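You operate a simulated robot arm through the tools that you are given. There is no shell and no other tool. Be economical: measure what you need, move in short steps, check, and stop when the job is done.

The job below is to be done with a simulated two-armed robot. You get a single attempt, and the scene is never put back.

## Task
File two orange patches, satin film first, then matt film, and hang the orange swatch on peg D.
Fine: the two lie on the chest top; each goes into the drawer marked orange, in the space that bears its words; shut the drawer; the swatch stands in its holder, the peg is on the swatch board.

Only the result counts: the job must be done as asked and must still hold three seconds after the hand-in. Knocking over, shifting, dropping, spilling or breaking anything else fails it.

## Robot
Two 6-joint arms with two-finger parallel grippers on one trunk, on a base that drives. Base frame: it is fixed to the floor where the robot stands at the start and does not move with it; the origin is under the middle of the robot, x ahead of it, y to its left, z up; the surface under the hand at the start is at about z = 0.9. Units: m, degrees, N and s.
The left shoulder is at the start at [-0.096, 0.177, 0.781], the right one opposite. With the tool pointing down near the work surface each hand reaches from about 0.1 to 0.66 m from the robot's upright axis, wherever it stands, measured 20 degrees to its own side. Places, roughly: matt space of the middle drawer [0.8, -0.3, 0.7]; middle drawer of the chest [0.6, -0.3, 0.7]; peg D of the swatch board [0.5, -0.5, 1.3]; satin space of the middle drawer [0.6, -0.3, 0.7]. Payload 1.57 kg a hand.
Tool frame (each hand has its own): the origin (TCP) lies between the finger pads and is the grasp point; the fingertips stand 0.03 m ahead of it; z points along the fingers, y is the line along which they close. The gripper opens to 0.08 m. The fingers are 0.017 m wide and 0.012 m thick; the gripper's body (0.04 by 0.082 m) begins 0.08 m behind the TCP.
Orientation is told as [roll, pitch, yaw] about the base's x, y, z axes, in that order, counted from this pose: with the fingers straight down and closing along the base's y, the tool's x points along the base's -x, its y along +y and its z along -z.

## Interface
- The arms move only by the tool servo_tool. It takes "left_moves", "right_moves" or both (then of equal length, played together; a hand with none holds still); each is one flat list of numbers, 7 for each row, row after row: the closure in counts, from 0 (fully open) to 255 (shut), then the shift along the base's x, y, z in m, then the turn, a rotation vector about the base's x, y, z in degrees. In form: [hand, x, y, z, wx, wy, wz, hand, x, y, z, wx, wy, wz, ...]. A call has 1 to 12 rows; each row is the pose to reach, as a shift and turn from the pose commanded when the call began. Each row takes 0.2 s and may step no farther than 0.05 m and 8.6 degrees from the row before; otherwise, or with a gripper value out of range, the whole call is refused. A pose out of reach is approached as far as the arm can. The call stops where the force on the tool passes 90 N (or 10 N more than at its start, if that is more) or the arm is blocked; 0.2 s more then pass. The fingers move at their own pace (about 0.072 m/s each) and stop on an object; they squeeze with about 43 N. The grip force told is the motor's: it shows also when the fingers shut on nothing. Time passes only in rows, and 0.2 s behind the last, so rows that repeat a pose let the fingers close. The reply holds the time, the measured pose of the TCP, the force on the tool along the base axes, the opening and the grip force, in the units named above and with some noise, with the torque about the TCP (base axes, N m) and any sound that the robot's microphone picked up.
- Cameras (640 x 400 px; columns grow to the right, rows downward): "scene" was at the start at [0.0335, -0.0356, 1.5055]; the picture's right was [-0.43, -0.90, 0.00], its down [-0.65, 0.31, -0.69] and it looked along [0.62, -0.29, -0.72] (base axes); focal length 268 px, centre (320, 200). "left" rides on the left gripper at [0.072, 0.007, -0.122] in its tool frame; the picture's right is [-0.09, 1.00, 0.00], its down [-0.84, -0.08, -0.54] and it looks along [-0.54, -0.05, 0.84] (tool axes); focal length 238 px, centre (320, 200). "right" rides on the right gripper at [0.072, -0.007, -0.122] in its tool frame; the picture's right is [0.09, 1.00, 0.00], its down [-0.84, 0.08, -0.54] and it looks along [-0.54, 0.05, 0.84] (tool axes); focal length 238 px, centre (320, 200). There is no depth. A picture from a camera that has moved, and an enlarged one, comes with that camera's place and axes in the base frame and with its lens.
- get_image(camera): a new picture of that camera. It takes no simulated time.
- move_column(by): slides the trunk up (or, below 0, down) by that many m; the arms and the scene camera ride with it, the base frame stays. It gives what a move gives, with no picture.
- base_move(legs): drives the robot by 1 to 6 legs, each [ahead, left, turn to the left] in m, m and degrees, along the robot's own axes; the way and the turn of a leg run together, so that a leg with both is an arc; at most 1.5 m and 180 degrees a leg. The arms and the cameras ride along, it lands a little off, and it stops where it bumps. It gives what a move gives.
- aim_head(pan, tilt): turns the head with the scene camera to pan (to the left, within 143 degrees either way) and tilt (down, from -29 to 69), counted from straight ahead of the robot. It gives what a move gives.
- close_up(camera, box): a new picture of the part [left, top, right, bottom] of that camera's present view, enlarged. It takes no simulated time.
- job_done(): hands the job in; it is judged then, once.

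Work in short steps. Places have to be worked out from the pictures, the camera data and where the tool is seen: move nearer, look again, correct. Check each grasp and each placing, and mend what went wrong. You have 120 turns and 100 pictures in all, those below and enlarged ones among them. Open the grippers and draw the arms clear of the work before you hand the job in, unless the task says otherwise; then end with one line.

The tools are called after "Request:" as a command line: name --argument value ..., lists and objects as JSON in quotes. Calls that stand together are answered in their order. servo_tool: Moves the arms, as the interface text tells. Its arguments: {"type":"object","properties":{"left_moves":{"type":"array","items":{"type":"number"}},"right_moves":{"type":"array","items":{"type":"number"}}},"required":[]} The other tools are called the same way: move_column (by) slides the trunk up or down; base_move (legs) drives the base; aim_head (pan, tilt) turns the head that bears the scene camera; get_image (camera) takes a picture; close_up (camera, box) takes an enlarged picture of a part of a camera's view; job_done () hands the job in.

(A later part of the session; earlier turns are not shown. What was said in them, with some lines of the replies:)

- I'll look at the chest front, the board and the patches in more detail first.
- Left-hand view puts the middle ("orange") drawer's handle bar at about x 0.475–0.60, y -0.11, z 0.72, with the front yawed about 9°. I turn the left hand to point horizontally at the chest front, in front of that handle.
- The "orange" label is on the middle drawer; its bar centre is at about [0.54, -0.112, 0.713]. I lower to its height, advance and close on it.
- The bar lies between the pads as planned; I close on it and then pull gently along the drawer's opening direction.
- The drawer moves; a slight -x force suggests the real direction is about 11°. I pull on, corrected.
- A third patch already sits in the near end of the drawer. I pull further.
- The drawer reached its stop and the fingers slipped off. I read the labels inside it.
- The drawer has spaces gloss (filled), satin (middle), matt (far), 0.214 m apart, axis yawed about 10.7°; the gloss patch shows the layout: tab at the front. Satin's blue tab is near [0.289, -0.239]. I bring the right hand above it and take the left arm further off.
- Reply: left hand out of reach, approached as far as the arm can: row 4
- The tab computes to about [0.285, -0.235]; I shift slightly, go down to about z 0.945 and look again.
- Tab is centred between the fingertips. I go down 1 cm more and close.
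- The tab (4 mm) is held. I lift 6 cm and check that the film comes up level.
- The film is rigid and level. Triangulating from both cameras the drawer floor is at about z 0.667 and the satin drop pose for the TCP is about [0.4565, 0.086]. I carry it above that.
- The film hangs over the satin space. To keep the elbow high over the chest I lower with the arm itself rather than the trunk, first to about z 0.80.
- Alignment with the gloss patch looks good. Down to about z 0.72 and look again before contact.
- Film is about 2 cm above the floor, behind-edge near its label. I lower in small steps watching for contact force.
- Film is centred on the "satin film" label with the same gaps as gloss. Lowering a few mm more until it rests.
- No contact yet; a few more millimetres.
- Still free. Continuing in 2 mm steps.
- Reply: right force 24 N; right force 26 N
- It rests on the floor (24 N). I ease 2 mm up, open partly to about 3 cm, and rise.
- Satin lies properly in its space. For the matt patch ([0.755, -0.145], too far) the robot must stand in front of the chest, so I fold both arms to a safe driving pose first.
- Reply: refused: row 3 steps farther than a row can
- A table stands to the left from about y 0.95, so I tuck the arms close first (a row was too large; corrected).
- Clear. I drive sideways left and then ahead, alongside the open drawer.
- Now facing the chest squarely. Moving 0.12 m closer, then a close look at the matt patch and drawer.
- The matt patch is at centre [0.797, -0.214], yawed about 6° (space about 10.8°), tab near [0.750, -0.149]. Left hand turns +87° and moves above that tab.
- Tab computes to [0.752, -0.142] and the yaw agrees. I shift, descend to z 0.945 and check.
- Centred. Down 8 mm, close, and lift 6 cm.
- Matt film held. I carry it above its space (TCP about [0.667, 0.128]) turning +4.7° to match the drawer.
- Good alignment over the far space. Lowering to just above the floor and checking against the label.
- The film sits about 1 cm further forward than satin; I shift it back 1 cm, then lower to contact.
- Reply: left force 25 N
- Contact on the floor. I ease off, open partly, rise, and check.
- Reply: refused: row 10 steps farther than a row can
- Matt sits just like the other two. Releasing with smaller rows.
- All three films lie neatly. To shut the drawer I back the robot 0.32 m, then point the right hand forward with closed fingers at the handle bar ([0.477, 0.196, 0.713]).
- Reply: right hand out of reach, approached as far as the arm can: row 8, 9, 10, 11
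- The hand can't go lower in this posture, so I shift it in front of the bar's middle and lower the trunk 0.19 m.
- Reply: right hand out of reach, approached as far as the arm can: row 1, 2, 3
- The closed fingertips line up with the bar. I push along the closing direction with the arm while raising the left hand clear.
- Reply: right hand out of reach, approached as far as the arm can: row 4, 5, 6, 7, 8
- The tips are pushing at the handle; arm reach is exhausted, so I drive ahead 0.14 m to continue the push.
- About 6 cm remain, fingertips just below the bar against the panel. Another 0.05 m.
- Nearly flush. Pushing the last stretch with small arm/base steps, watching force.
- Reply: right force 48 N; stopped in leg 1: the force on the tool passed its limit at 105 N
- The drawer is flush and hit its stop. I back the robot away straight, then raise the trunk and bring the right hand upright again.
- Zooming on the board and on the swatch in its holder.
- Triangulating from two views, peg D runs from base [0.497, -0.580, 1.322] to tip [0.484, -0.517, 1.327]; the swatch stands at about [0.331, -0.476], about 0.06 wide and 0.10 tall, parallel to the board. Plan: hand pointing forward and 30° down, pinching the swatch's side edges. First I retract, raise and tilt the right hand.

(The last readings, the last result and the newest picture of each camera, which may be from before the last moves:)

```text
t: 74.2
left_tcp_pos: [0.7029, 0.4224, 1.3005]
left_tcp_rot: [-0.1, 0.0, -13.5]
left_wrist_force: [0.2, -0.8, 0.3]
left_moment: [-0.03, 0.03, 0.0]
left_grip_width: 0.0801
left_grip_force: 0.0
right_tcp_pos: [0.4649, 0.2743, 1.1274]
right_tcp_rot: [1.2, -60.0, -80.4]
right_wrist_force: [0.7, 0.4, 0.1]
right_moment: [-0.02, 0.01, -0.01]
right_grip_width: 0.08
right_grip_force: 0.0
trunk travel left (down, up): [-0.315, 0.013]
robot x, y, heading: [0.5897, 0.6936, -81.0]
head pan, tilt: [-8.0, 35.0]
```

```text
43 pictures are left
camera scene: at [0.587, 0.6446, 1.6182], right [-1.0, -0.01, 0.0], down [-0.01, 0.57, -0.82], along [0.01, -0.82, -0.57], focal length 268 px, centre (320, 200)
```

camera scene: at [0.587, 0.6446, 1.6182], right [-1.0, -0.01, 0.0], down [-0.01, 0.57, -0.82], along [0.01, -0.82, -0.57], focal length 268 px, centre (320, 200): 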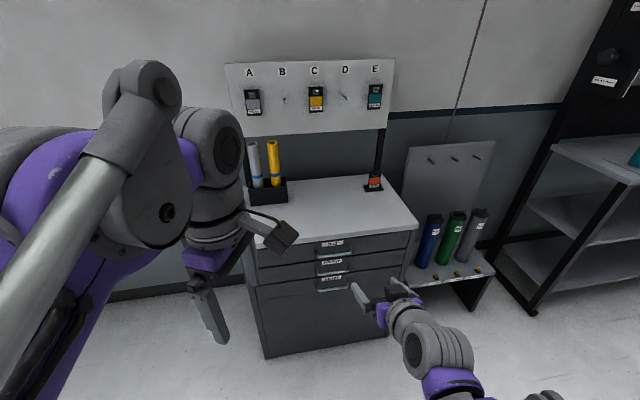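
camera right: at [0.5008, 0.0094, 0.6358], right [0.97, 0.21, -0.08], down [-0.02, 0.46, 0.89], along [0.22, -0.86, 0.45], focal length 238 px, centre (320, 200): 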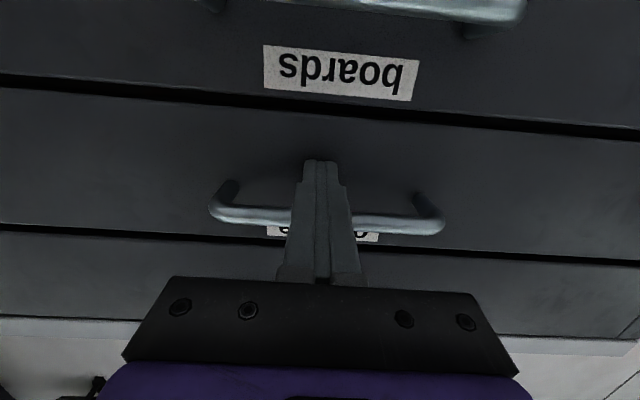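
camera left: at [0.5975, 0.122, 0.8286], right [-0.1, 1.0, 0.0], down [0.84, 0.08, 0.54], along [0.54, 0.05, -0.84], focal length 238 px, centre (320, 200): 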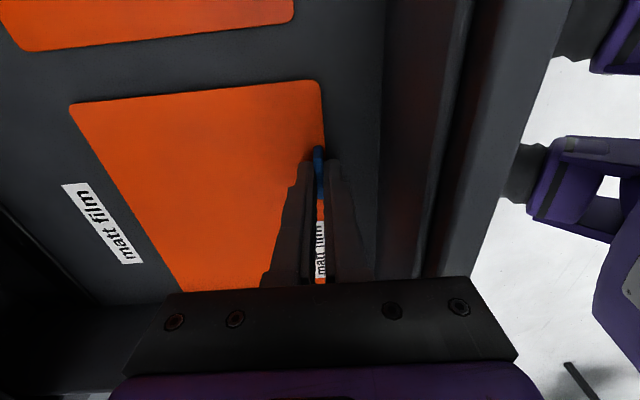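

Hand is level and tilted as wanted. Driving up to the chest now (heading to about -79.3°), ending with the axis near [0.50, 0.16].

Request:
base_move --legs '[[0.51, -0.17, 1.7]]'

Request:
aim_head --pan -12 --tilt 45

Request:
get_image --camera "scene"

Request:
get_image --camera "right"

```text
t: 77.3
left_tcp_pos: [0.6323, -0.1107, 1.2991]
left_tcp_rot: [0.0, 0.0, -11.6]
left_wrist_force: [0.1, -0.1, -0.3]
left_moment: [-0.02, -0.01, -0.04]
left_grip_width: 0.08
left_grip_force: 0.0
right_tcp_pos: [0.4014, -0.2662, 1.1257]
right_tcp_rot: [1.2, -60.0, -78.4]
right_wrist_force: [0.0, -0.1, -0.7]
right_moment: [-0.02, -0.02, -0.01]
right_grip_width: 0.0799
right_grip_force: 0.2
trunk travel left (down, up): [-0.315, 0.013]
robot x, y, heading: [0.5122, 0.1548, -79.1]
head pan, tilt: [-8.0, 35.0]
```

```text
t: 78.1
left_tcp_pos: [0.6329, -0.1119, 1.3007]
left_tcp_rot: [0.0, 0.0, -11.6]
left_wrist_force: [0.9, -0.3, 0.5]
left_moment: [-0.01, 0.03, 0.03]
left_grip_width: 0.0802
left_grip_force: 0.0
right_tcp_pos: [0.4007, -0.2667, 1.1263]
right_tcp_rot: [1.3, -60.0, -78.4]
right_wrist_force: [0.1, -0.2, -0.4]
right_moment: [0.02, -0.01, 0.03]
right_grip_width: 0.0801
right_grip_force: 0.0
trunk travel left (down, up): [-0.315, 0.013]
robot x, y, heading: [0.5085, 0.1536, -79.3]
head pan, tilt: [-12.0, 45.0]
```

```text
42 pictures are left
camera scene: at [0.5033, 0.1127, 1.6035], right [-1.0, 0.02, 0.0], down [0.02, 0.71, -0.71], along [-0.02, -0.71, -0.71], focal length 268 px, centre (320, 200)
```

scene: 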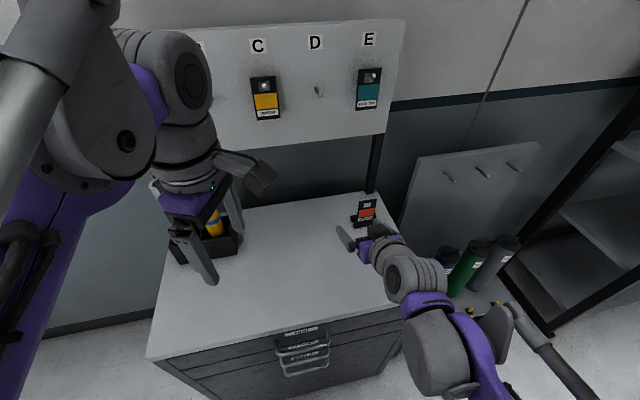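

```text
41 pictures are left
camera right: at [0.3633, -0.1293, 1.1239], right [0.96, 0.26, -0.07], down [0.05, 0.06, 1.0], along [0.27, -0.96, 0.05], focal length 238 px, centre (320, 200)
```

right: 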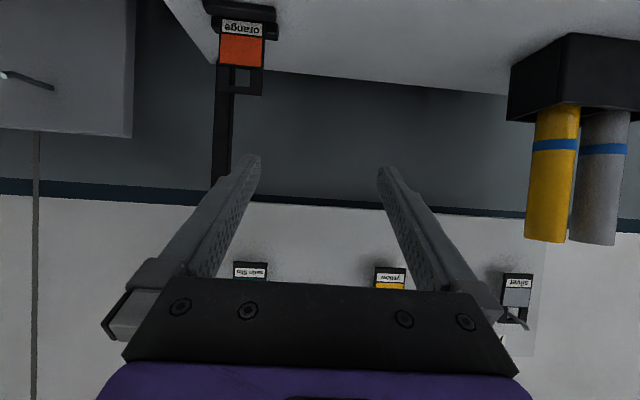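

I take close-ups of the swatch and the peg from this nearer place.

Request:
close_up --camera "scene" --box '[330, 185, 410, 235]'

Request:
close_up --camera "scene" --box '[240, 25, 400, 125]'

Request:
close_up --camera "right" --box '[180, 0, 320, 110]'

```text
8.00 times, centred on (370, 210) of scene
camera zoom: at [0.5033, 0.1127, 1.6035], right [-1.0, 0.02, 0.0], down [0.02, 0.71, -0.71], along [-0.02, -0.71, -0.71], focal length 2142 px, centre (-80, 120)
```

zoom: 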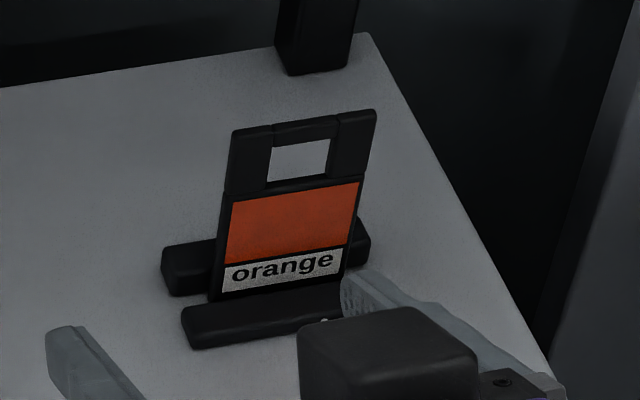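

```text
4.00 times, centred on (320, 75) of scene
camera zoom: at [0.5033, 0.1127, 1.6035], right [-1.0, 0.02, 0.0], down [0.02, 0.71, -0.71], along [-0.02, -0.71, -0.71], focal length 1071 px, centre (320, 700)
```

zoom: 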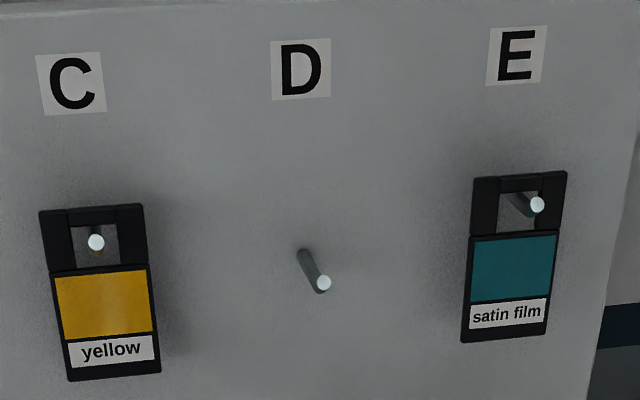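

```text
3.64 times, centred on (250, 55) of right
camera zoom: at [0.3633, -0.1293, 1.1239], right [0.96, 0.26, -0.07], down [0.05, 0.06, 1.0], along [0.27, -0.96, 0.05], focal length 867 px, centre (574, 727)
```

zoom: 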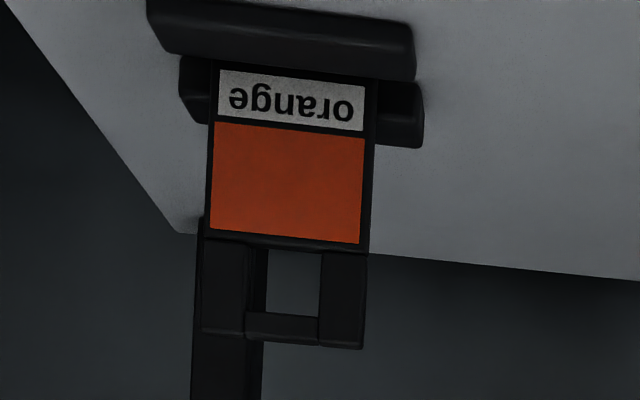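

Both cameras agree: swatch top centre [0.336, -0.489, 0.999], bottom z 0.904, width 0.06, yaw about 10°; peg D's tip [0.486, -0.517, 1.327]. I bring the open hand to a stand-off 9 cm in front of the swatch.

Request:
servo_tool --right_moves '[0, -0.012, -0.018, -0.02, 0, 0, -0.4, 0, -0.024, -0.036, -0.042, 0, 0, -0.8, 0, -0.036, -0.055, -0.065, 0, 0, -1.2, 0, -0.048, -0.074, -0.09, 0, 0, -1.6, 0, -0.06, -0.093, -0.115, 0, 0, -2, 0, -0.072, -0.112, -0.14, 0, 0, -2, 0, -0.082, -0.131, -0.164, 0, 0, -2]'

Request:
get_image --camera "right"

Request:
get_image --camera "scene"

```text
t: 79.7
left_tcp_pos: [0.6313, -0.1121, 1.2999]
left_tcp_rot: [0.0, 0.0, -11.6]
left_wrist_force: [0.2, 0.5, 0.9]
left_moment: [0.0, -0.02, 0.01]
left_grip_width: 0.0797
left_grip_force: 0.0
right_tcp_pos: [0.3175, -0.3979, 0.9613]
right_tcp_rot: [1.3, -59.9, -80.5]
right_wrist_force: [-0.1, -0.2, 0.4]
right_moment: [-0.01, 0.02, 0.02]
right_grip_width: 0.0801
right_grip_force: 0.1
trunk travel left (down, up): [-0.315, 0.013]
robot x, y, heading: [0.5145, 0.1532, -79.4]
head pan, tilt: [-12.0, 45.0]
```

```text
37 pictures are left
camera right: at [0.285, -0.2587, 0.9582], right [0.97, 0.23, -0.07], down [0.06, 0.06, 1.0], along [0.23, -0.97, 0.05], focal length 238 px, centre (320, 200)
```

right: 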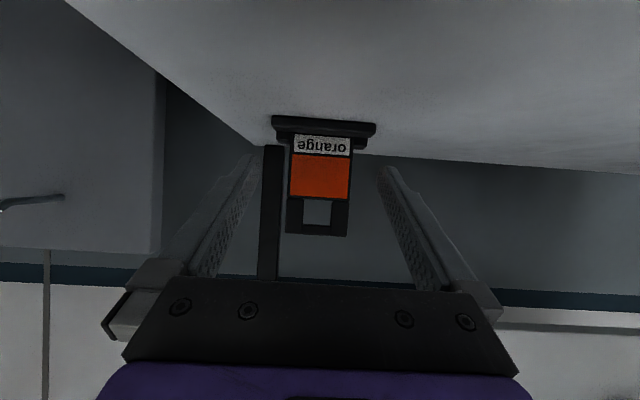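

```text
36 pictures are left
camera scene: at [0.5028, 0.1115, 1.6034], right [-1.0, 0.02, 0.0], down [0.02, 0.71, -0.71], along [-0.02, -0.71, -0.71], focal length 268 px, centre (320, 200)
```

scene: 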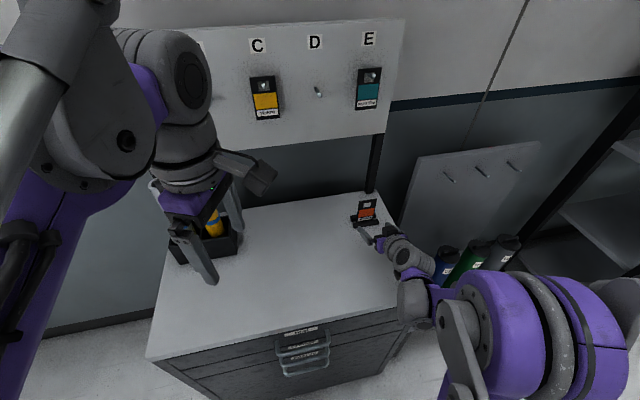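

Swatch nearly centred between the fingers (about 4 mm to +x). I advance 8 cm with that correction.

Request:
servo_tool --right_moves '[0, 0.009, -0.026, 0, 0, 0, 0, 0, 0.014, -0.053, 0, 0, 0, 0, 0, 0.0195, -0.08, 0, 0, 0, 0]'

Request:
get_image --camera "right"

Request:
close_up --camera "scene" --box '[330, 185, 410, 235]'

```text
t: 80.5
left_tcp_pos: [0.6336, -0.1114, 1.2992]
left_tcp_rot: [0.0, -0.1, -11.6]
left_wrist_force: [0.5, -0.5, 0.5]
left_moment: [0.02, 0.01, -0.02]
left_grip_width: 0.0801
left_grip_force: 0.1
right_tcp_pos: [0.3382, -0.4787, 0.9624]
right_tcp_rot: [1.3, -60.0, -80.6]
right_wrist_force: [0.9, 0.3, 0.4]
right_moment: [0.02, 0.02, 0.0]
right_grip_width: 0.08
right_grip_force: 0.0
trunk travel left (down, up): [-0.315, 0.013]
robot x, y, heading: [0.5147, 0.1561, -79.3]
head pan, tilt: [-12.0, 45.0]
```

```text
35 pictures are left
camera right: at [0.3054, -0.3391, 0.9595], right [0.97, 0.23, -0.07], down [0.06, 0.06, 1.0], along [0.23, -0.97, 0.05], focal length 238 px, centre (320, 200)
```

right: 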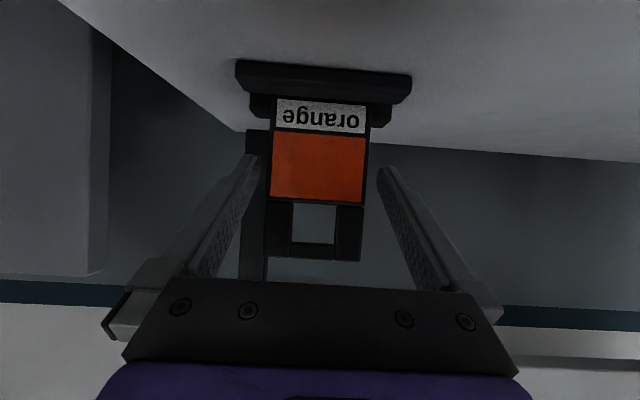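

```text
8.00 times, centred on (370, 210) of scene
camera zoom: at [0.5034, 0.1122, 1.6034], right [-1.0, 0.02, 0.0], down [0.02, 0.71, -0.71], along [-0.02, -0.71, -0.71], focal length 2142 px, centre (-80, 120)
```

zoom: 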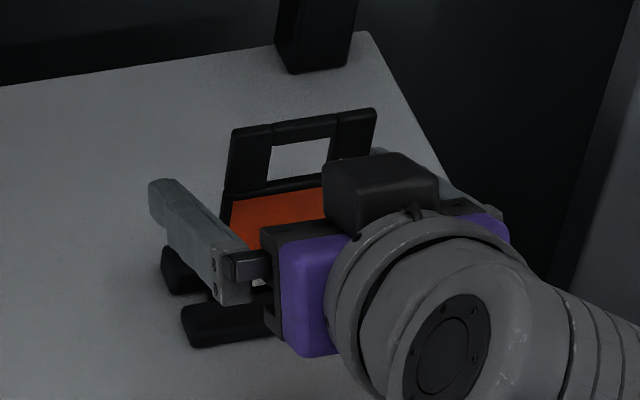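

The plate is centred with equal 18 px gaps and the tips reach about 1.7 cm past it. Closing.

Request:
servo_tool --right_moves '[120, 0, 0, 0, 0, 0, 0, 255, 0, 0, 0, 0, 0, 0, 255, 0, 0, 0, 0, 0, 0, 255, 0, 0, 0, 0, 0, 0]'

Request:
get_image --camera "right"

```text
t: 81.5
left_tcp_pos: [0.6329, -0.1111, 1.3003]
left_tcp_rot: [0.0, 0.0, -11.6]
left_wrist_force: [-0.1, -1.2, 0.3]
left_moment: [0.01, 0.03, 0.0]
left_grip_width: 0.0802
left_grip_force: 0.0
right_tcp_pos: [0.3395, -0.4768, 0.963]
right_tcp_rot: [1.2, -59.9, -80.4]
right_wrist_force: [0.2, -0.8, 0.7]
right_moment: [0.0, 0.02, 0.0]
right_grip_width: 0.059
right_grip_force: 42.7
trunk travel left (down, up): [-0.315, 0.013]
robot x, y, heading: [0.5138, 0.1544, -78.9]
head pan, tilt: [-12.0, 45.0]
```

```text
33 pictures are left
camera right: at [0.3053, -0.3385, 0.9598], right [0.97, 0.23, -0.07], down [0.06, 0.06, 1.0], along [0.23, -0.97, 0.05], focal length 238 px, centre (320, 200)
```

right: 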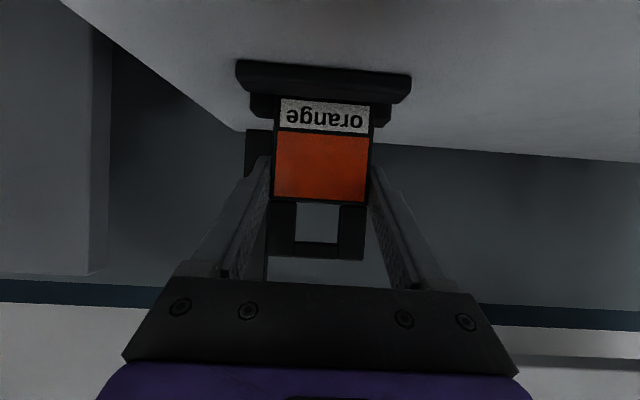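

Gripped at 59 mm. Lifting straight up out of the holder.

Request:
servo_tool --right_moves '[255, 0, 0, 0.01, 0, 0, 0, 255, 0, 0, 0.025, 0, 0, 0, 255, 0, 0, 0.045, 0, 0, 0, 255, 0, 0, 0.07, 0, 0, 0, 255, 0, 0, 0.1, 0, 0, 0]'

Request:
get_image --camera "right"

```text
t: 82.7
left_tcp_pos: [0.6325, -0.1108, 1.2996]
left_tcp_rot: [-0.2, 0.0, -11.5]
left_wrist_force: [-0.1, 0.5, 0.4]
left_moment: [-0.03, -0.02, -0.01]
left_grip_width: 0.0799
left_grip_force: 0.2
right_tcp_pos: [0.3396, -0.4766, 1.0624]
right_tcp_rot: [1.2, -60.0, -80.4]
right_wrist_force: [0.6, 0.0, 0.1]
right_moment: [-0.02, 0.0, -0.02]
right_grip_width: 0.059
right_grip_force: 43.2
trunk travel left (down, up): [-0.315, 0.013]
robot x, y, heading: [0.5116, 0.1519, -79.2]
head pan, tilt: [-12.0, 45.0]
```

```text
32 pictures are left
camera right: at [0.3067, -0.3371, 1.0594], right [0.97, 0.23, -0.07], down [0.06, 0.06, 1.0], along [0.23, -0.97, 0.05], focal length 238 px, centre (320, 200)
```

right: 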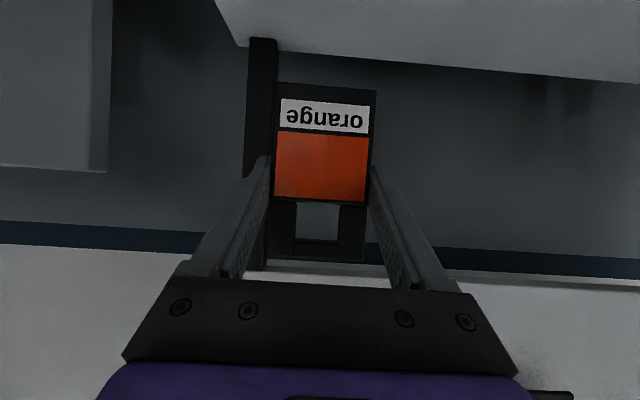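

The swatch is held firmly and level. I pull back 5 cm from the wall and rise to peg height, ending about 9 cm in front of peg D's tip.

Request:
servo_tool --right_moves '[255, -0.005, 0.025, 0, 0, 0, 0, 255, -0.009, 0.05, 0.01, 0, 0, 0, 255, 0.0, 0.055, 0.05, 0, 0, 0, 255, 0.01, 0.058, 0.095, 0, 0, 0, 255, 0.025, 0.058, 0.135, 0, 0, 0, 255, 0.045, 0.058, 0.17, 0, 0, 0, 255, 0.07, 0.058, 0.2, 0, 0, 0, 255, 0.1, 0.058, 0.23, 0, 0, 0, 255, 0.127, 0.059, 0.252, 0, 0, 0]'

Request:
get_image --camera "right"

Request:
aim_head --pan -10 --tilt 25

Request:
get_image --camera "scene"

```text
t: 84.7
left_tcp_pos: [0.6326, -0.1114, 1.2996]
left_tcp_rot: [0.0, 0.0, -11.6]
left_wrist_force: [0.0, -0.3, -0.1]
left_moment: [-0.01, 0.0, 0.02]
left_grip_width: 0.08
left_grip_force: 0.0
right_tcp_pos: [0.4662, -0.4179, 1.3156]
right_tcp_rot: [1.2, -60.0, -80.5]
right_wrist_force: [-0.3, 0.2, 0.0]
right_moment: [0.0, 0.0, 0.03]
right_grip_width: 0.0589
right_grip_force: 41.9
trunk travel left (down, up): [-0.315, 0.013]
robot x, y, heading: [0.5132, 0.1541, -79.1]
head pan, tilt: [-12.0, 45.0]
```

```text
31 pictures are left
camera right: at [0.4328, -0.2788, 1.313], right [0.97, 0.23, -0.07], down [0.06, 0.06, 1.0], along [0.23, -0.97, 0.05], focal length 238 px, centre (320, 200)
```

right: 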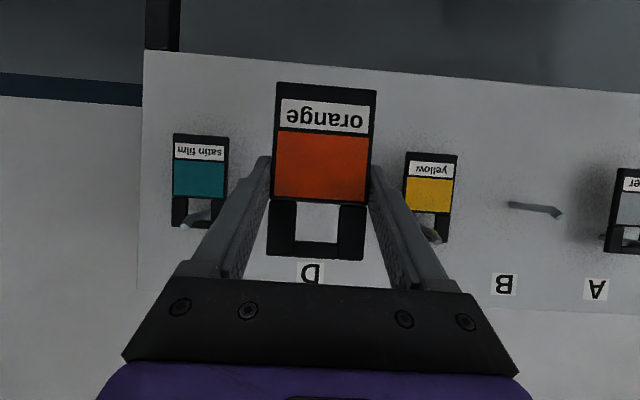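

```text
t: 85.5
left_tcp_pos: [0.6332, -0.1106, 1.2993]
left_tcp_rot: [0.0, 0.0, -11.6]
left_wrist_force: [-0.3, 0.6, 0.1]
left_moment: [0.0, 0.01, -0.02]
left_grip_width: 0.0801
left_grip_force: 0.0
right_tcp_pos: [0.4643, -0.4176, 1.3156]
right_tcp_rot: [1.2, -60.0, -80.4]
right_wrist_force: [0.0, -0.5, 0.2]
right_moment: [-0.02, -0.03, -0.03]
right_grip_width: 0.0591
right_grip_force: 42.6
trunk travel left (down, up): [-0.315, 0.013]
robot x, y, heading: [0.5112, 0.155, -79.2]
head pan, tilt: [-10.0, 25.0]
```

```text
30 pictures are left
camera scene: at [0.5062, 0.1021, 1.6339], right [-1.0, -0.01, 0.0], down [-0.01, 0.42, -0.91], along [0.01, -0.91, -0.42], focal length 268 px, centre (320, 200)
```

scene: 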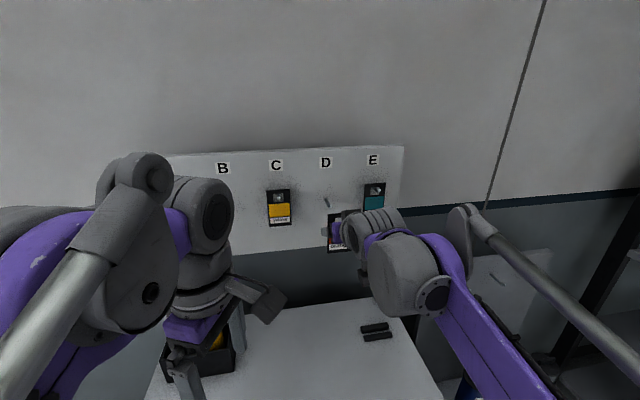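

Zooming with the scene camera to compare the peg and the held window directly.

Request:
close_up --camera "scene" --box '[290, 180, 370, 260]'

Request:
close_up --camera "right" --box '[240, 150, 400, 270]'

```text
5.00 times, centred on (330, 220) of scene
camera zoom: at [0.5062, 0.1021, 1.6339], right [-1.0, -0.01, 0.0], down [-0.01, 0.42, -0.91], along [0.01, -0.91, -0.42], focal length 1339 px, centre (270, 100)
```

zoom: 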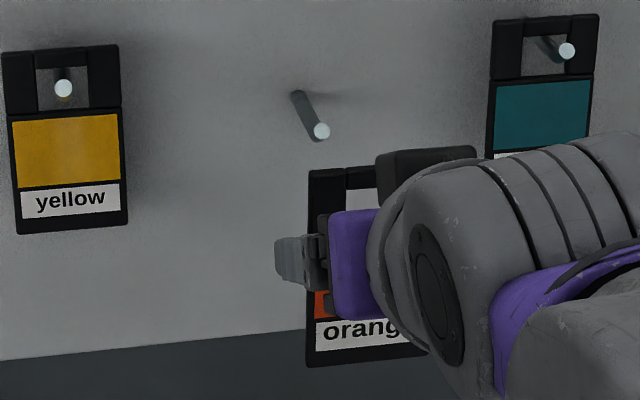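

```text
3.33 times, centred on (320, 210) of right
camera zoom: at [0.4318, -0.2789, 1.3125], right [0.97, 0.23, -0.07], down [0.06, 0.06, 1.0], along [0.23, -0.97, 0.05], focal length 794 px, centre (320, 167)
```

zoom: 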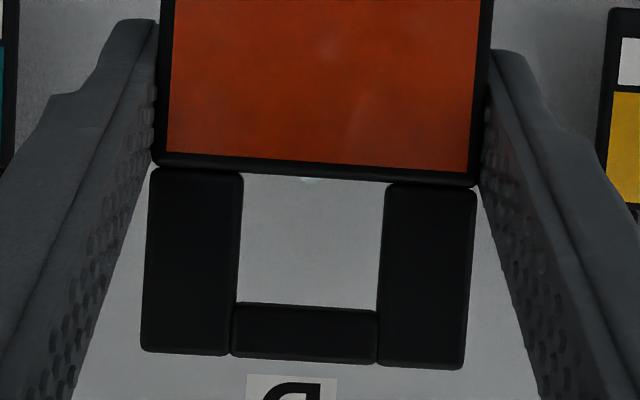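

The right camera sees the peg tip exactly where triangulation predicts ([0.487, -0.517, 1.327]), at the window's lower edge. I correct by +3 mm x, -5 mm z and advance 7 cm to just short of the tip.

Request:
servo_tool --right_moves '[255, 0.003, 0, -0.005, 0, 0, 0, 255, 0.0075, -0.023, -0.005, 0, 0, 0, 255, 0.012, -0.046, -0.005, 0, 0, 0, 255, 0.0163, -0.0688, -0.005, 0, 0, 0]'

Request:
close_up --camera "right" --box '[240, 150, 400, 270]'

Request:
close_up --camera "scene" --box '[290, 170, 370, 240]'

```text
t: 86.5
left_tcp_pos: [0.6339, -0.1115, 1.3003]
left_tcp_rot: [0.1, -0.1, -11.5]
left_wrist_force: [-0.4, 0.2, 0.1]
left_moment: [-0.02, 0.01, -0.01]
left_grip_width: 0.0802
left_grip_force: 0.1
right_tcp_pos: [0.4825, -0.4883, 1.3086]
right_tcp_rot: [1.2, -60.0, -80.4]
right_wrist_force: [0.1, -0.8, -0.3]
right_moment: [0.04, 0.01, 0.01]
right_grip_width: 0.059
right_grip_force: 42.9
trunk travel left (down, up): [-0.315, 0.013]
robot x, y, heading: [0.5118, 0.1522, -79.1]
head pan, tilt: [-10.0, 25.0]
```

```text
3.33 times, centred on (320, 210) of right
camera zoom: at [0.4492, -0.3501, 1.3065], right [0.97, 0.23, -0.07], down [0.06, 0.06, 1.0], along [0.23, -0.97, 0.05], focal length 794 px, centre (320, 167)
```

zoom: 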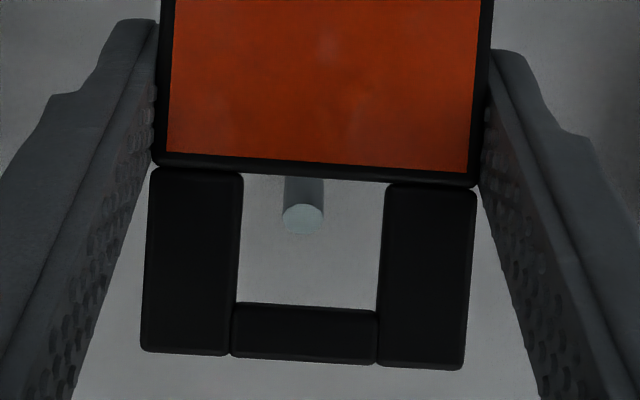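

```text
5.71 times, centred on (330, 205) of scene
camera zoom: at [0.5065, 0.1011, 1.634], right [-1.0, -0.01, 0.0], down [-0.01, 0.42, -0.91], along [0.01, -0.91, -0.42], focal length 1530 px, centre (263, 171)
```

zoom: 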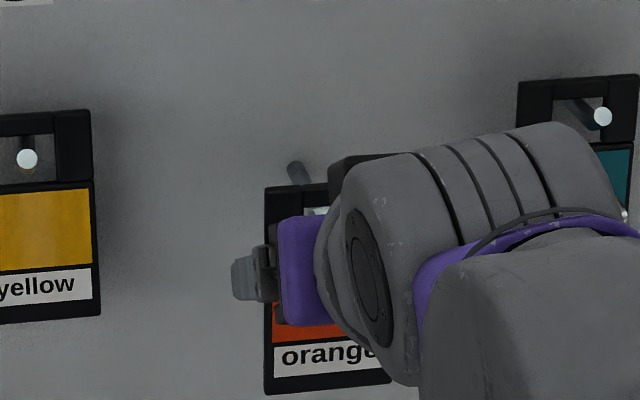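

The tip is now visible well inside the window, about 2 cm beyond the plate. I advance 4.6 cm, dropping 4 mm to follow the peg's slope.

Request:
servo_tool --right_moves '[255, 0.002, -0.01, -0.001, 0, 0, 0, 255, 0.004, -0.02, -0.002, 0, 0, 0, 255, 0.006, -0.03, -0.003, 0, 0, 0, 255, 0.008, -0.04, -0.004, 0, 0, 0, 255, 0.009, -0.045, -0.004, 0, 0, 0]'

Request:
close_up --camera "right" --box '[240, 150, 400, 270]'

Request:
close_up --camera "scene" --box '[290, 170, 370, 240]'

```text
t: 87.7
left_tcp_pos: [0.6328, -0.1111, 1.2996]
left_tcp_rot: [0.0, 0.0, -11.7]
left_wrist_force: [-0.2, -0.1, -0.3]
left_moment: [-0.01, 0.03, -0.01]
left_grip_width: 0.0799
left_grip_force: 0.1
right_tcp_pos: [0.4915, -0.5328, 1.306]
right_tcp_rot: [1.2, -60.0, -80.5]
right_wrist_force: [-0.1, -0.1, -0.8]
right_moment: [-0.01, 0.01, -0.03]
right_grip_width: 0.0588
right_grip_force: 43.5
trunk travel left (down, up): [-0.315, 0.013]
robot x, y, heading: [0.5125, 0.1527, -79.3]
head pan, tilt: [-10.0, 25.0]
```

```text
3.33 times, centred on (320, 210) of right
camera zoom: at [0.4582, -0.3943, 1.303], right [0.97, 0.23, -0.07], down [0.06, 0.06, 1.0], along [0.23, -0.97, 0.05], focal length 794 px, centre (320, 167)
```

zoom: 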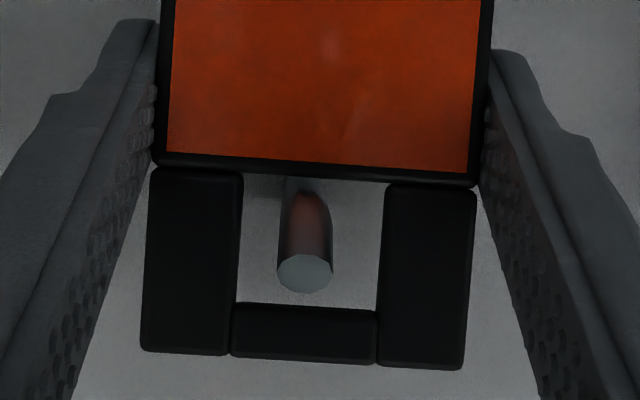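

```text
5.71 times, centred on (330, 205) of scene
camera zoom: at [0.5063, 0.102, 1.634], right [-1.0, -0.01, 0.0], down [-0.01, 0.42, -0.91], along [0.01, -0.91, -0.42], focal length 1530 px, centre (263, 171)
```

zoom: 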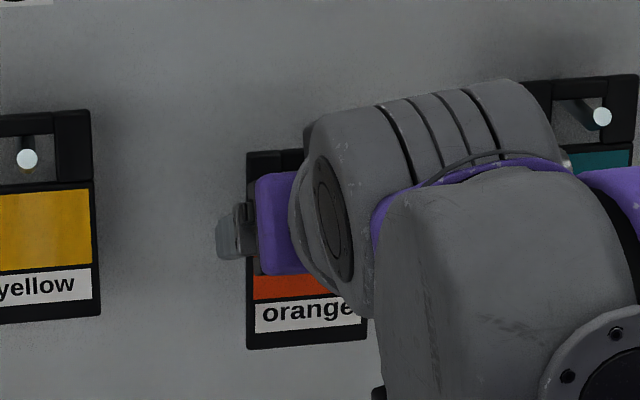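

The peg passes through the window, tip about 3 cm in front of the plate. Now I lower until the crossbar rests on the peg.

Request:
servo_tool --right_moves '[255, 0, 0, -0.004, 0, 0, 0, 255, 0, 0, -0.008, 0, 0, 0, 255, 0, 0, -0.01, 0, 0, 0]'

Request:
close_up --camera "right" --box '[240, 150, 400, 270]'

```text
t: 88.5
left_tcp_pos: [0.6317, -0.1114, 1.2999]
left_tcp_rot: [0.0, -0.1, -11.6]
left_wrist_force: [0.3, 0.0, 0.3]
left_moment: [0.01, 0.0, 0.02]
left_grip_width: 0.0799
left_grip_force: 0.1
right_tcp_pos: [0.4907, -0.5327, 1.2948]
right_tcp_rot: [1.2, -60.0, -80.6]
right_wrist_force: [0.3, 0.8, -0.9]
right_moment: [0.01, -0.01, -0.01]
right_grip_width: 0.0589
right_grip_force: 43.3
trunk travel left (down, up): [-0.315, 0.013]
robot x, y, heading: [0.5136, 0.1479, -79.2]
head pan, tilt: [-10.0, 25.0]
```

```text
3.33 times, centred on (320, 210) of right
camera zoom: at [0.4584, -0.3938, 1.2928], right [0.97, 0.23, -0.07], down [0.06, 0.06, 1.0], along [0.23, -0.97, 0.05], focal length 794 px, centre (320, 167)
```

zoom: 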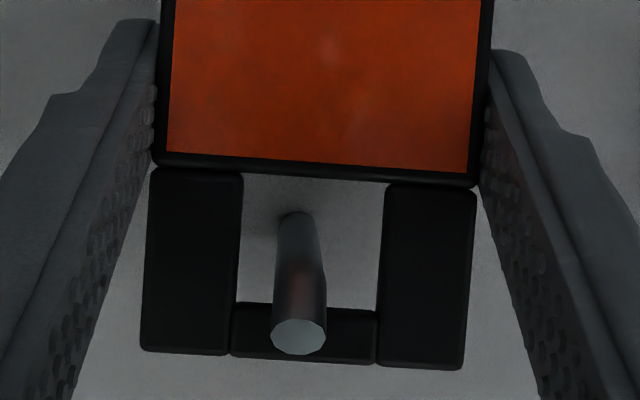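

Still free, about 4 mm to go. Lowering in 2 mm steps, watching the force.

Request:
servo_tool --right_moves '[255, 0, 0, -0.002, 0, 0, 0, 255, 0, 0, -0.004, 0, 0, 0]'

Request:
servo_tool --right_moves '[255, 0, 0, -0.001, 0, 0, 0]'

```text
t: 89.1
left_tcp_pos: [0.6327, -0.1108, 1.3004]
left_tcp_rot: [-0.1, 0.0, -11.6]
left_wrist_force: [-0.8, -0.5, -0.7]
left_moment: [-0.01, 0.04, 0.06]
left_grip_width: 0.08
left_grip_force: 0.1
right_tcp_pos: [0.4906, -0.5334, 1.2907]
right_tcp_rot: [1.2, -60.1, -80.4]
right_wrist_force: [0.5, -1.6, 6.2]
right_moment: [0.02, 0.06, -0.01]
right_grip_width: 0.0593
right_grip_force: 43.1
trunk travel left (down, up): [-0.315, 0.013]
robot x, y, heading: [0.5156, 0.1522, -79.2]
head pan, tilt: [-10.0, 25.0]
```

```text
t: 89.5
left_tcp_pos: [0.6331, -0.1114, 1.3]
left_tcp_rot: [-0.1, -0.1, -11.6]
left_wrist_force: [0.3, -0.1, -0.2]
left_moment: [-0.03, -0.01, 0.01]
left_grip_width: 0.08
left_grip_force: 0.1
right_tcp_pos: [0.4907, -0.5325, 1.2927]
right_tcp_rot: [1.2, -60.2, -80.4]
right_wrist_force: [1.3, -4.7, 17.1]
right_moment: [0.11, 0.04, 0.01]
right_grip_width: 0.059
right_grip_force: 43.2
trunk travel left (down, up): [-0.315, 0.013]
robot x, y, heading: [0.5078, 0.1527, -79.1]
head pan, tilt: [-10.0, 25.0]
```

Contact: the crossbar rests on the peg (17 N up). I ease 1 mm and open the fingers, staying in place to check.

Request:
servo_tool --right_moves '[255, 0, 0, 0.001, 0, 0, 0, 150, 0, 0, 0.001, 0, 0, 0, 0, 0, 0, 0.001, 0, 0, 0, 0, 0, 0, 0.001, 0, 0, 0]'

Request:
get_image --camera "right"

```text
t: 90.5
left_tcp_pos: [0.6322, -0.1115, 1.3012]
left_tcp_rot: [0.0, -0.1, -11.6]
left_wrist_force: [1.0, 0.6, 0.7]
left_moment: [0.01, -0.02, -0.02]
left_grip_width: 0.0802
left_grip_force: 0.1
right_tcp_pos: [0.4903, -0.5327, 1.2908]
right_tcp_rot: [1.1, -60.0, -80.4]
right_wrist_force: [0.0, 0.2, 0.3]
right_moment: [-0.02, -0.04, 0.03]
right_grip_width: 0.08
right_grip_force: 0.3
trunk travel left (down, up): [-0.315, 0.013]
robot x, y, heading: [0.5158, 0.153, -79.2]
head pan, tilt: [-10.0, 25.0]
```

```text
22 pictures are left
camera right: at [0.4575, -0.3937, 1.2891], right [0.97, 0.23, -0.07], down [0.06, 0.06, 1.0], along [0.23, -0.97, 0.05], focal length 238 px, centre (320, 200)
```

right: 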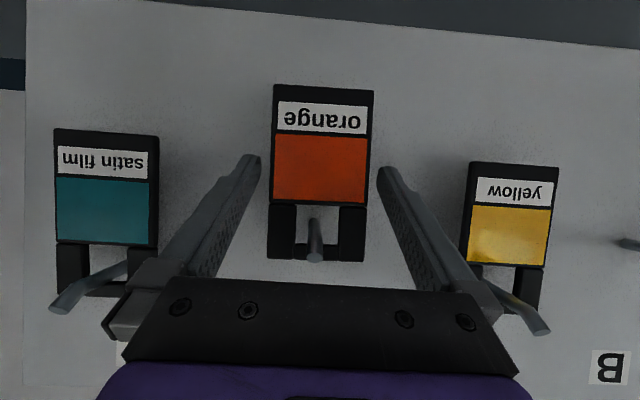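

It hangs on the peg, hand free on both sides. I withdraw straight back along the peg's direction.

Request:
servo_tool --right_moves '[0, -0.004, 0.02, 0, 0, 0, 0, 0, -0.008, 0.04, 0, 0, 0, 0, 0, -0.013, 0.07, 0, 0, 0, 0, 0, -0.019, 0.1, 0, 0, 0, 0, 0, -0.026, 0.14, 0, 0, 0, 0, 0, -0.034, 0.18, 0, 0, 0, 0]'

Request:
get_image --camera "right"

Request:
base_move --legs '[[-0.4, 0, 0]]'

Request:
aim_head --pan 0 --tilt 35

Request:
get_image --camera "scene"

```text
t: 91.9
left_tcp_pos: [0.6314, -0.1091, 1.3004]
left_tcp_rot: [-0.1, 0.0, -11.7]
left_wrist_force: [0.2, 0.6, 0.3]
left_moment: [-0.04, 0.01, -0.01]
left_grip_width: 0.0804
left_grip_force: 0.1
right_tcp_pos: [0.4571, -0.35, 1.2901]
right_tcp_rot: [1.2, -60.0, -80.5]
right_wrist_force: [0.3, 0.5, 0.3]
right_moment: [-0.01, -0.02, -0.01]
right_grip_width: 0.0801
right_grip_force: 0.1
trunk travel left (down, up): [-0.315, 0.013]
robot x, y, heading: [0.5109, 0.152, -79.2]
head pan, tilt: [-10.0, 25.0]
```

```text
21 pictures are left
camera right: at [0.4243, -0.2111, 1.2877], right [0.97, 0.23, -0.07], down [0.06, 0.06, 1.0], along [0.23, -0.97, 0.05], focal length 238 px, centre (320, 200)
```

right: 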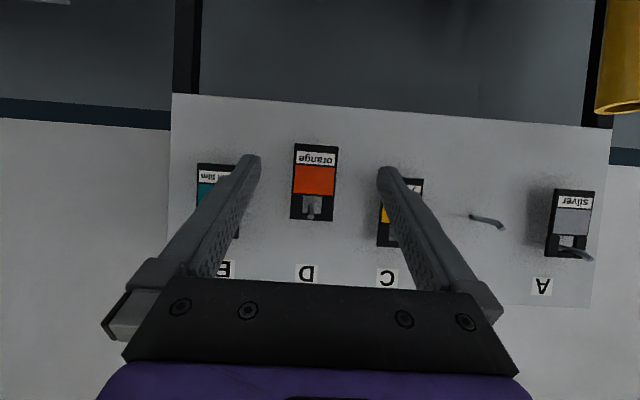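

```text
t: 94.4
left_tcp_pos: [0.5571, 0.2893, 1.2996]
left_tcp_rot: [-0.1, 0.0, -11.6]
left_wrist_force: [0.5, 0.4, -0.3]
left_moment: [0.0, -0.01, 0.05]
left_grip_width: 0.0801
left_grip_force: 0.0
right_tcp_pos: [0.3816, 0.048, 1.2914]
right_tcp_rot: [1.2, -60.0, -80.5]
right_wrist_force: [-0.4, -0.7, -0.2]
right_moment: [0.01, -0.02, 0.04]
right_grip_width: 0.08
right_grip_force: 0.0
trunk travel left (down, up): [-0.315, 0.013]
robot x, y, heading: [0.4358, 0.5554, -78.9]
head pan, tilt: [-10.0, 25.0]
```

```text
t: 95.2
left_tcp_pos: [0.5576, 0.2926, 1.2991]
left_tcp_rot: [0.0, -0.1, -11.5]
left_wrist_force: [-1.1, -0.4, 1.5]
left_moment: [-0.02, 0.03, 0.01]
left_grip_width: 0.0802
left_grip_force: 0.0
right_tcp_pos: [0.3816, 0.0502, 1.2898]
right_tcp_rot: [1.2, -60.1, -80.4]
right_wrist_force: [0.2, 0.4, 0.0]
right_moment: [0.03, -0.01, 0.03]
right_grip_width: 0.08
right_grip_force: 0.0
trunk travel left (down, up): [-0.315, 0.013]
robot x, y, heading: [0.4403, 0.5518, -79.2]
head pan, tilt: [0.0, 35.0]
```

```text
20 pictures are left
camera scene: at [0.4453, 0.5098, 1.6183], right [-0.98, -0.19, 0.0], down [-0.11, 0.56, -0.82], along [0.15, -0.81, -0.57], focal length 268 px, centre (320, 200)
```

scene: 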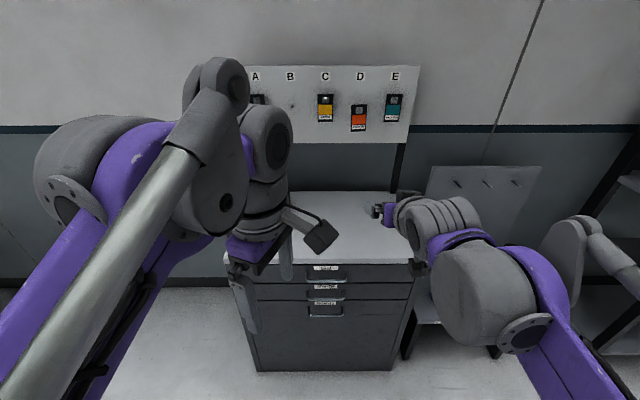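

Checking the hung swatch and the drawer front closely.

Request:
close_up --camera "scene" --box '[310, 60, 430, 150]'

Request:
close_up --camera "scene" --box '[220, 180, 430, 330]'

```text
4.44 times, centred on (370, 105) of scene
camera zoom: at [0.4453, 0.5098, 1.6183], right [-0.98, -0.19, 0.0], down [-0.11, 0.56, -0.82], along [0.15, -0.81, -0.57], focal length 1190 px, centre (98, 622)
```

zoom: 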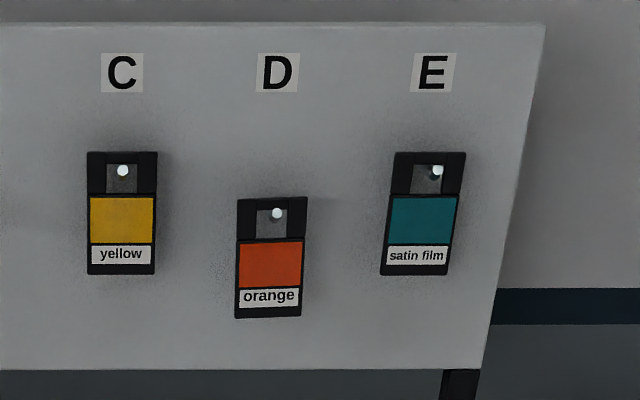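

```text
2.67 times, centred on (325, 255) of scene
camera zoom: at [0.4453, 0.5098, 1.6183], right [-0.98, -0.19, 0.0], down [-0.11, 0.56, -0.82], along [0.15, -0.81, -0.57], focal length 714 px, centre (307, 53)
```

zoom: 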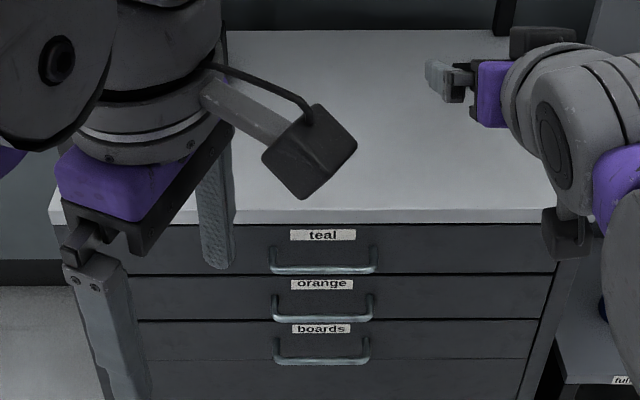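

The swatch hangs on D, the drawer is flush, and both grippers are open and clear of the work, so I hand in.

Request:
job_done

```text
The job is handed in.
```

The job is handed in: the satin patch and then the matt patch are filed in their own spaces in the orange drawer, the drawer is shut, and the orange swatch hangs on peg D.
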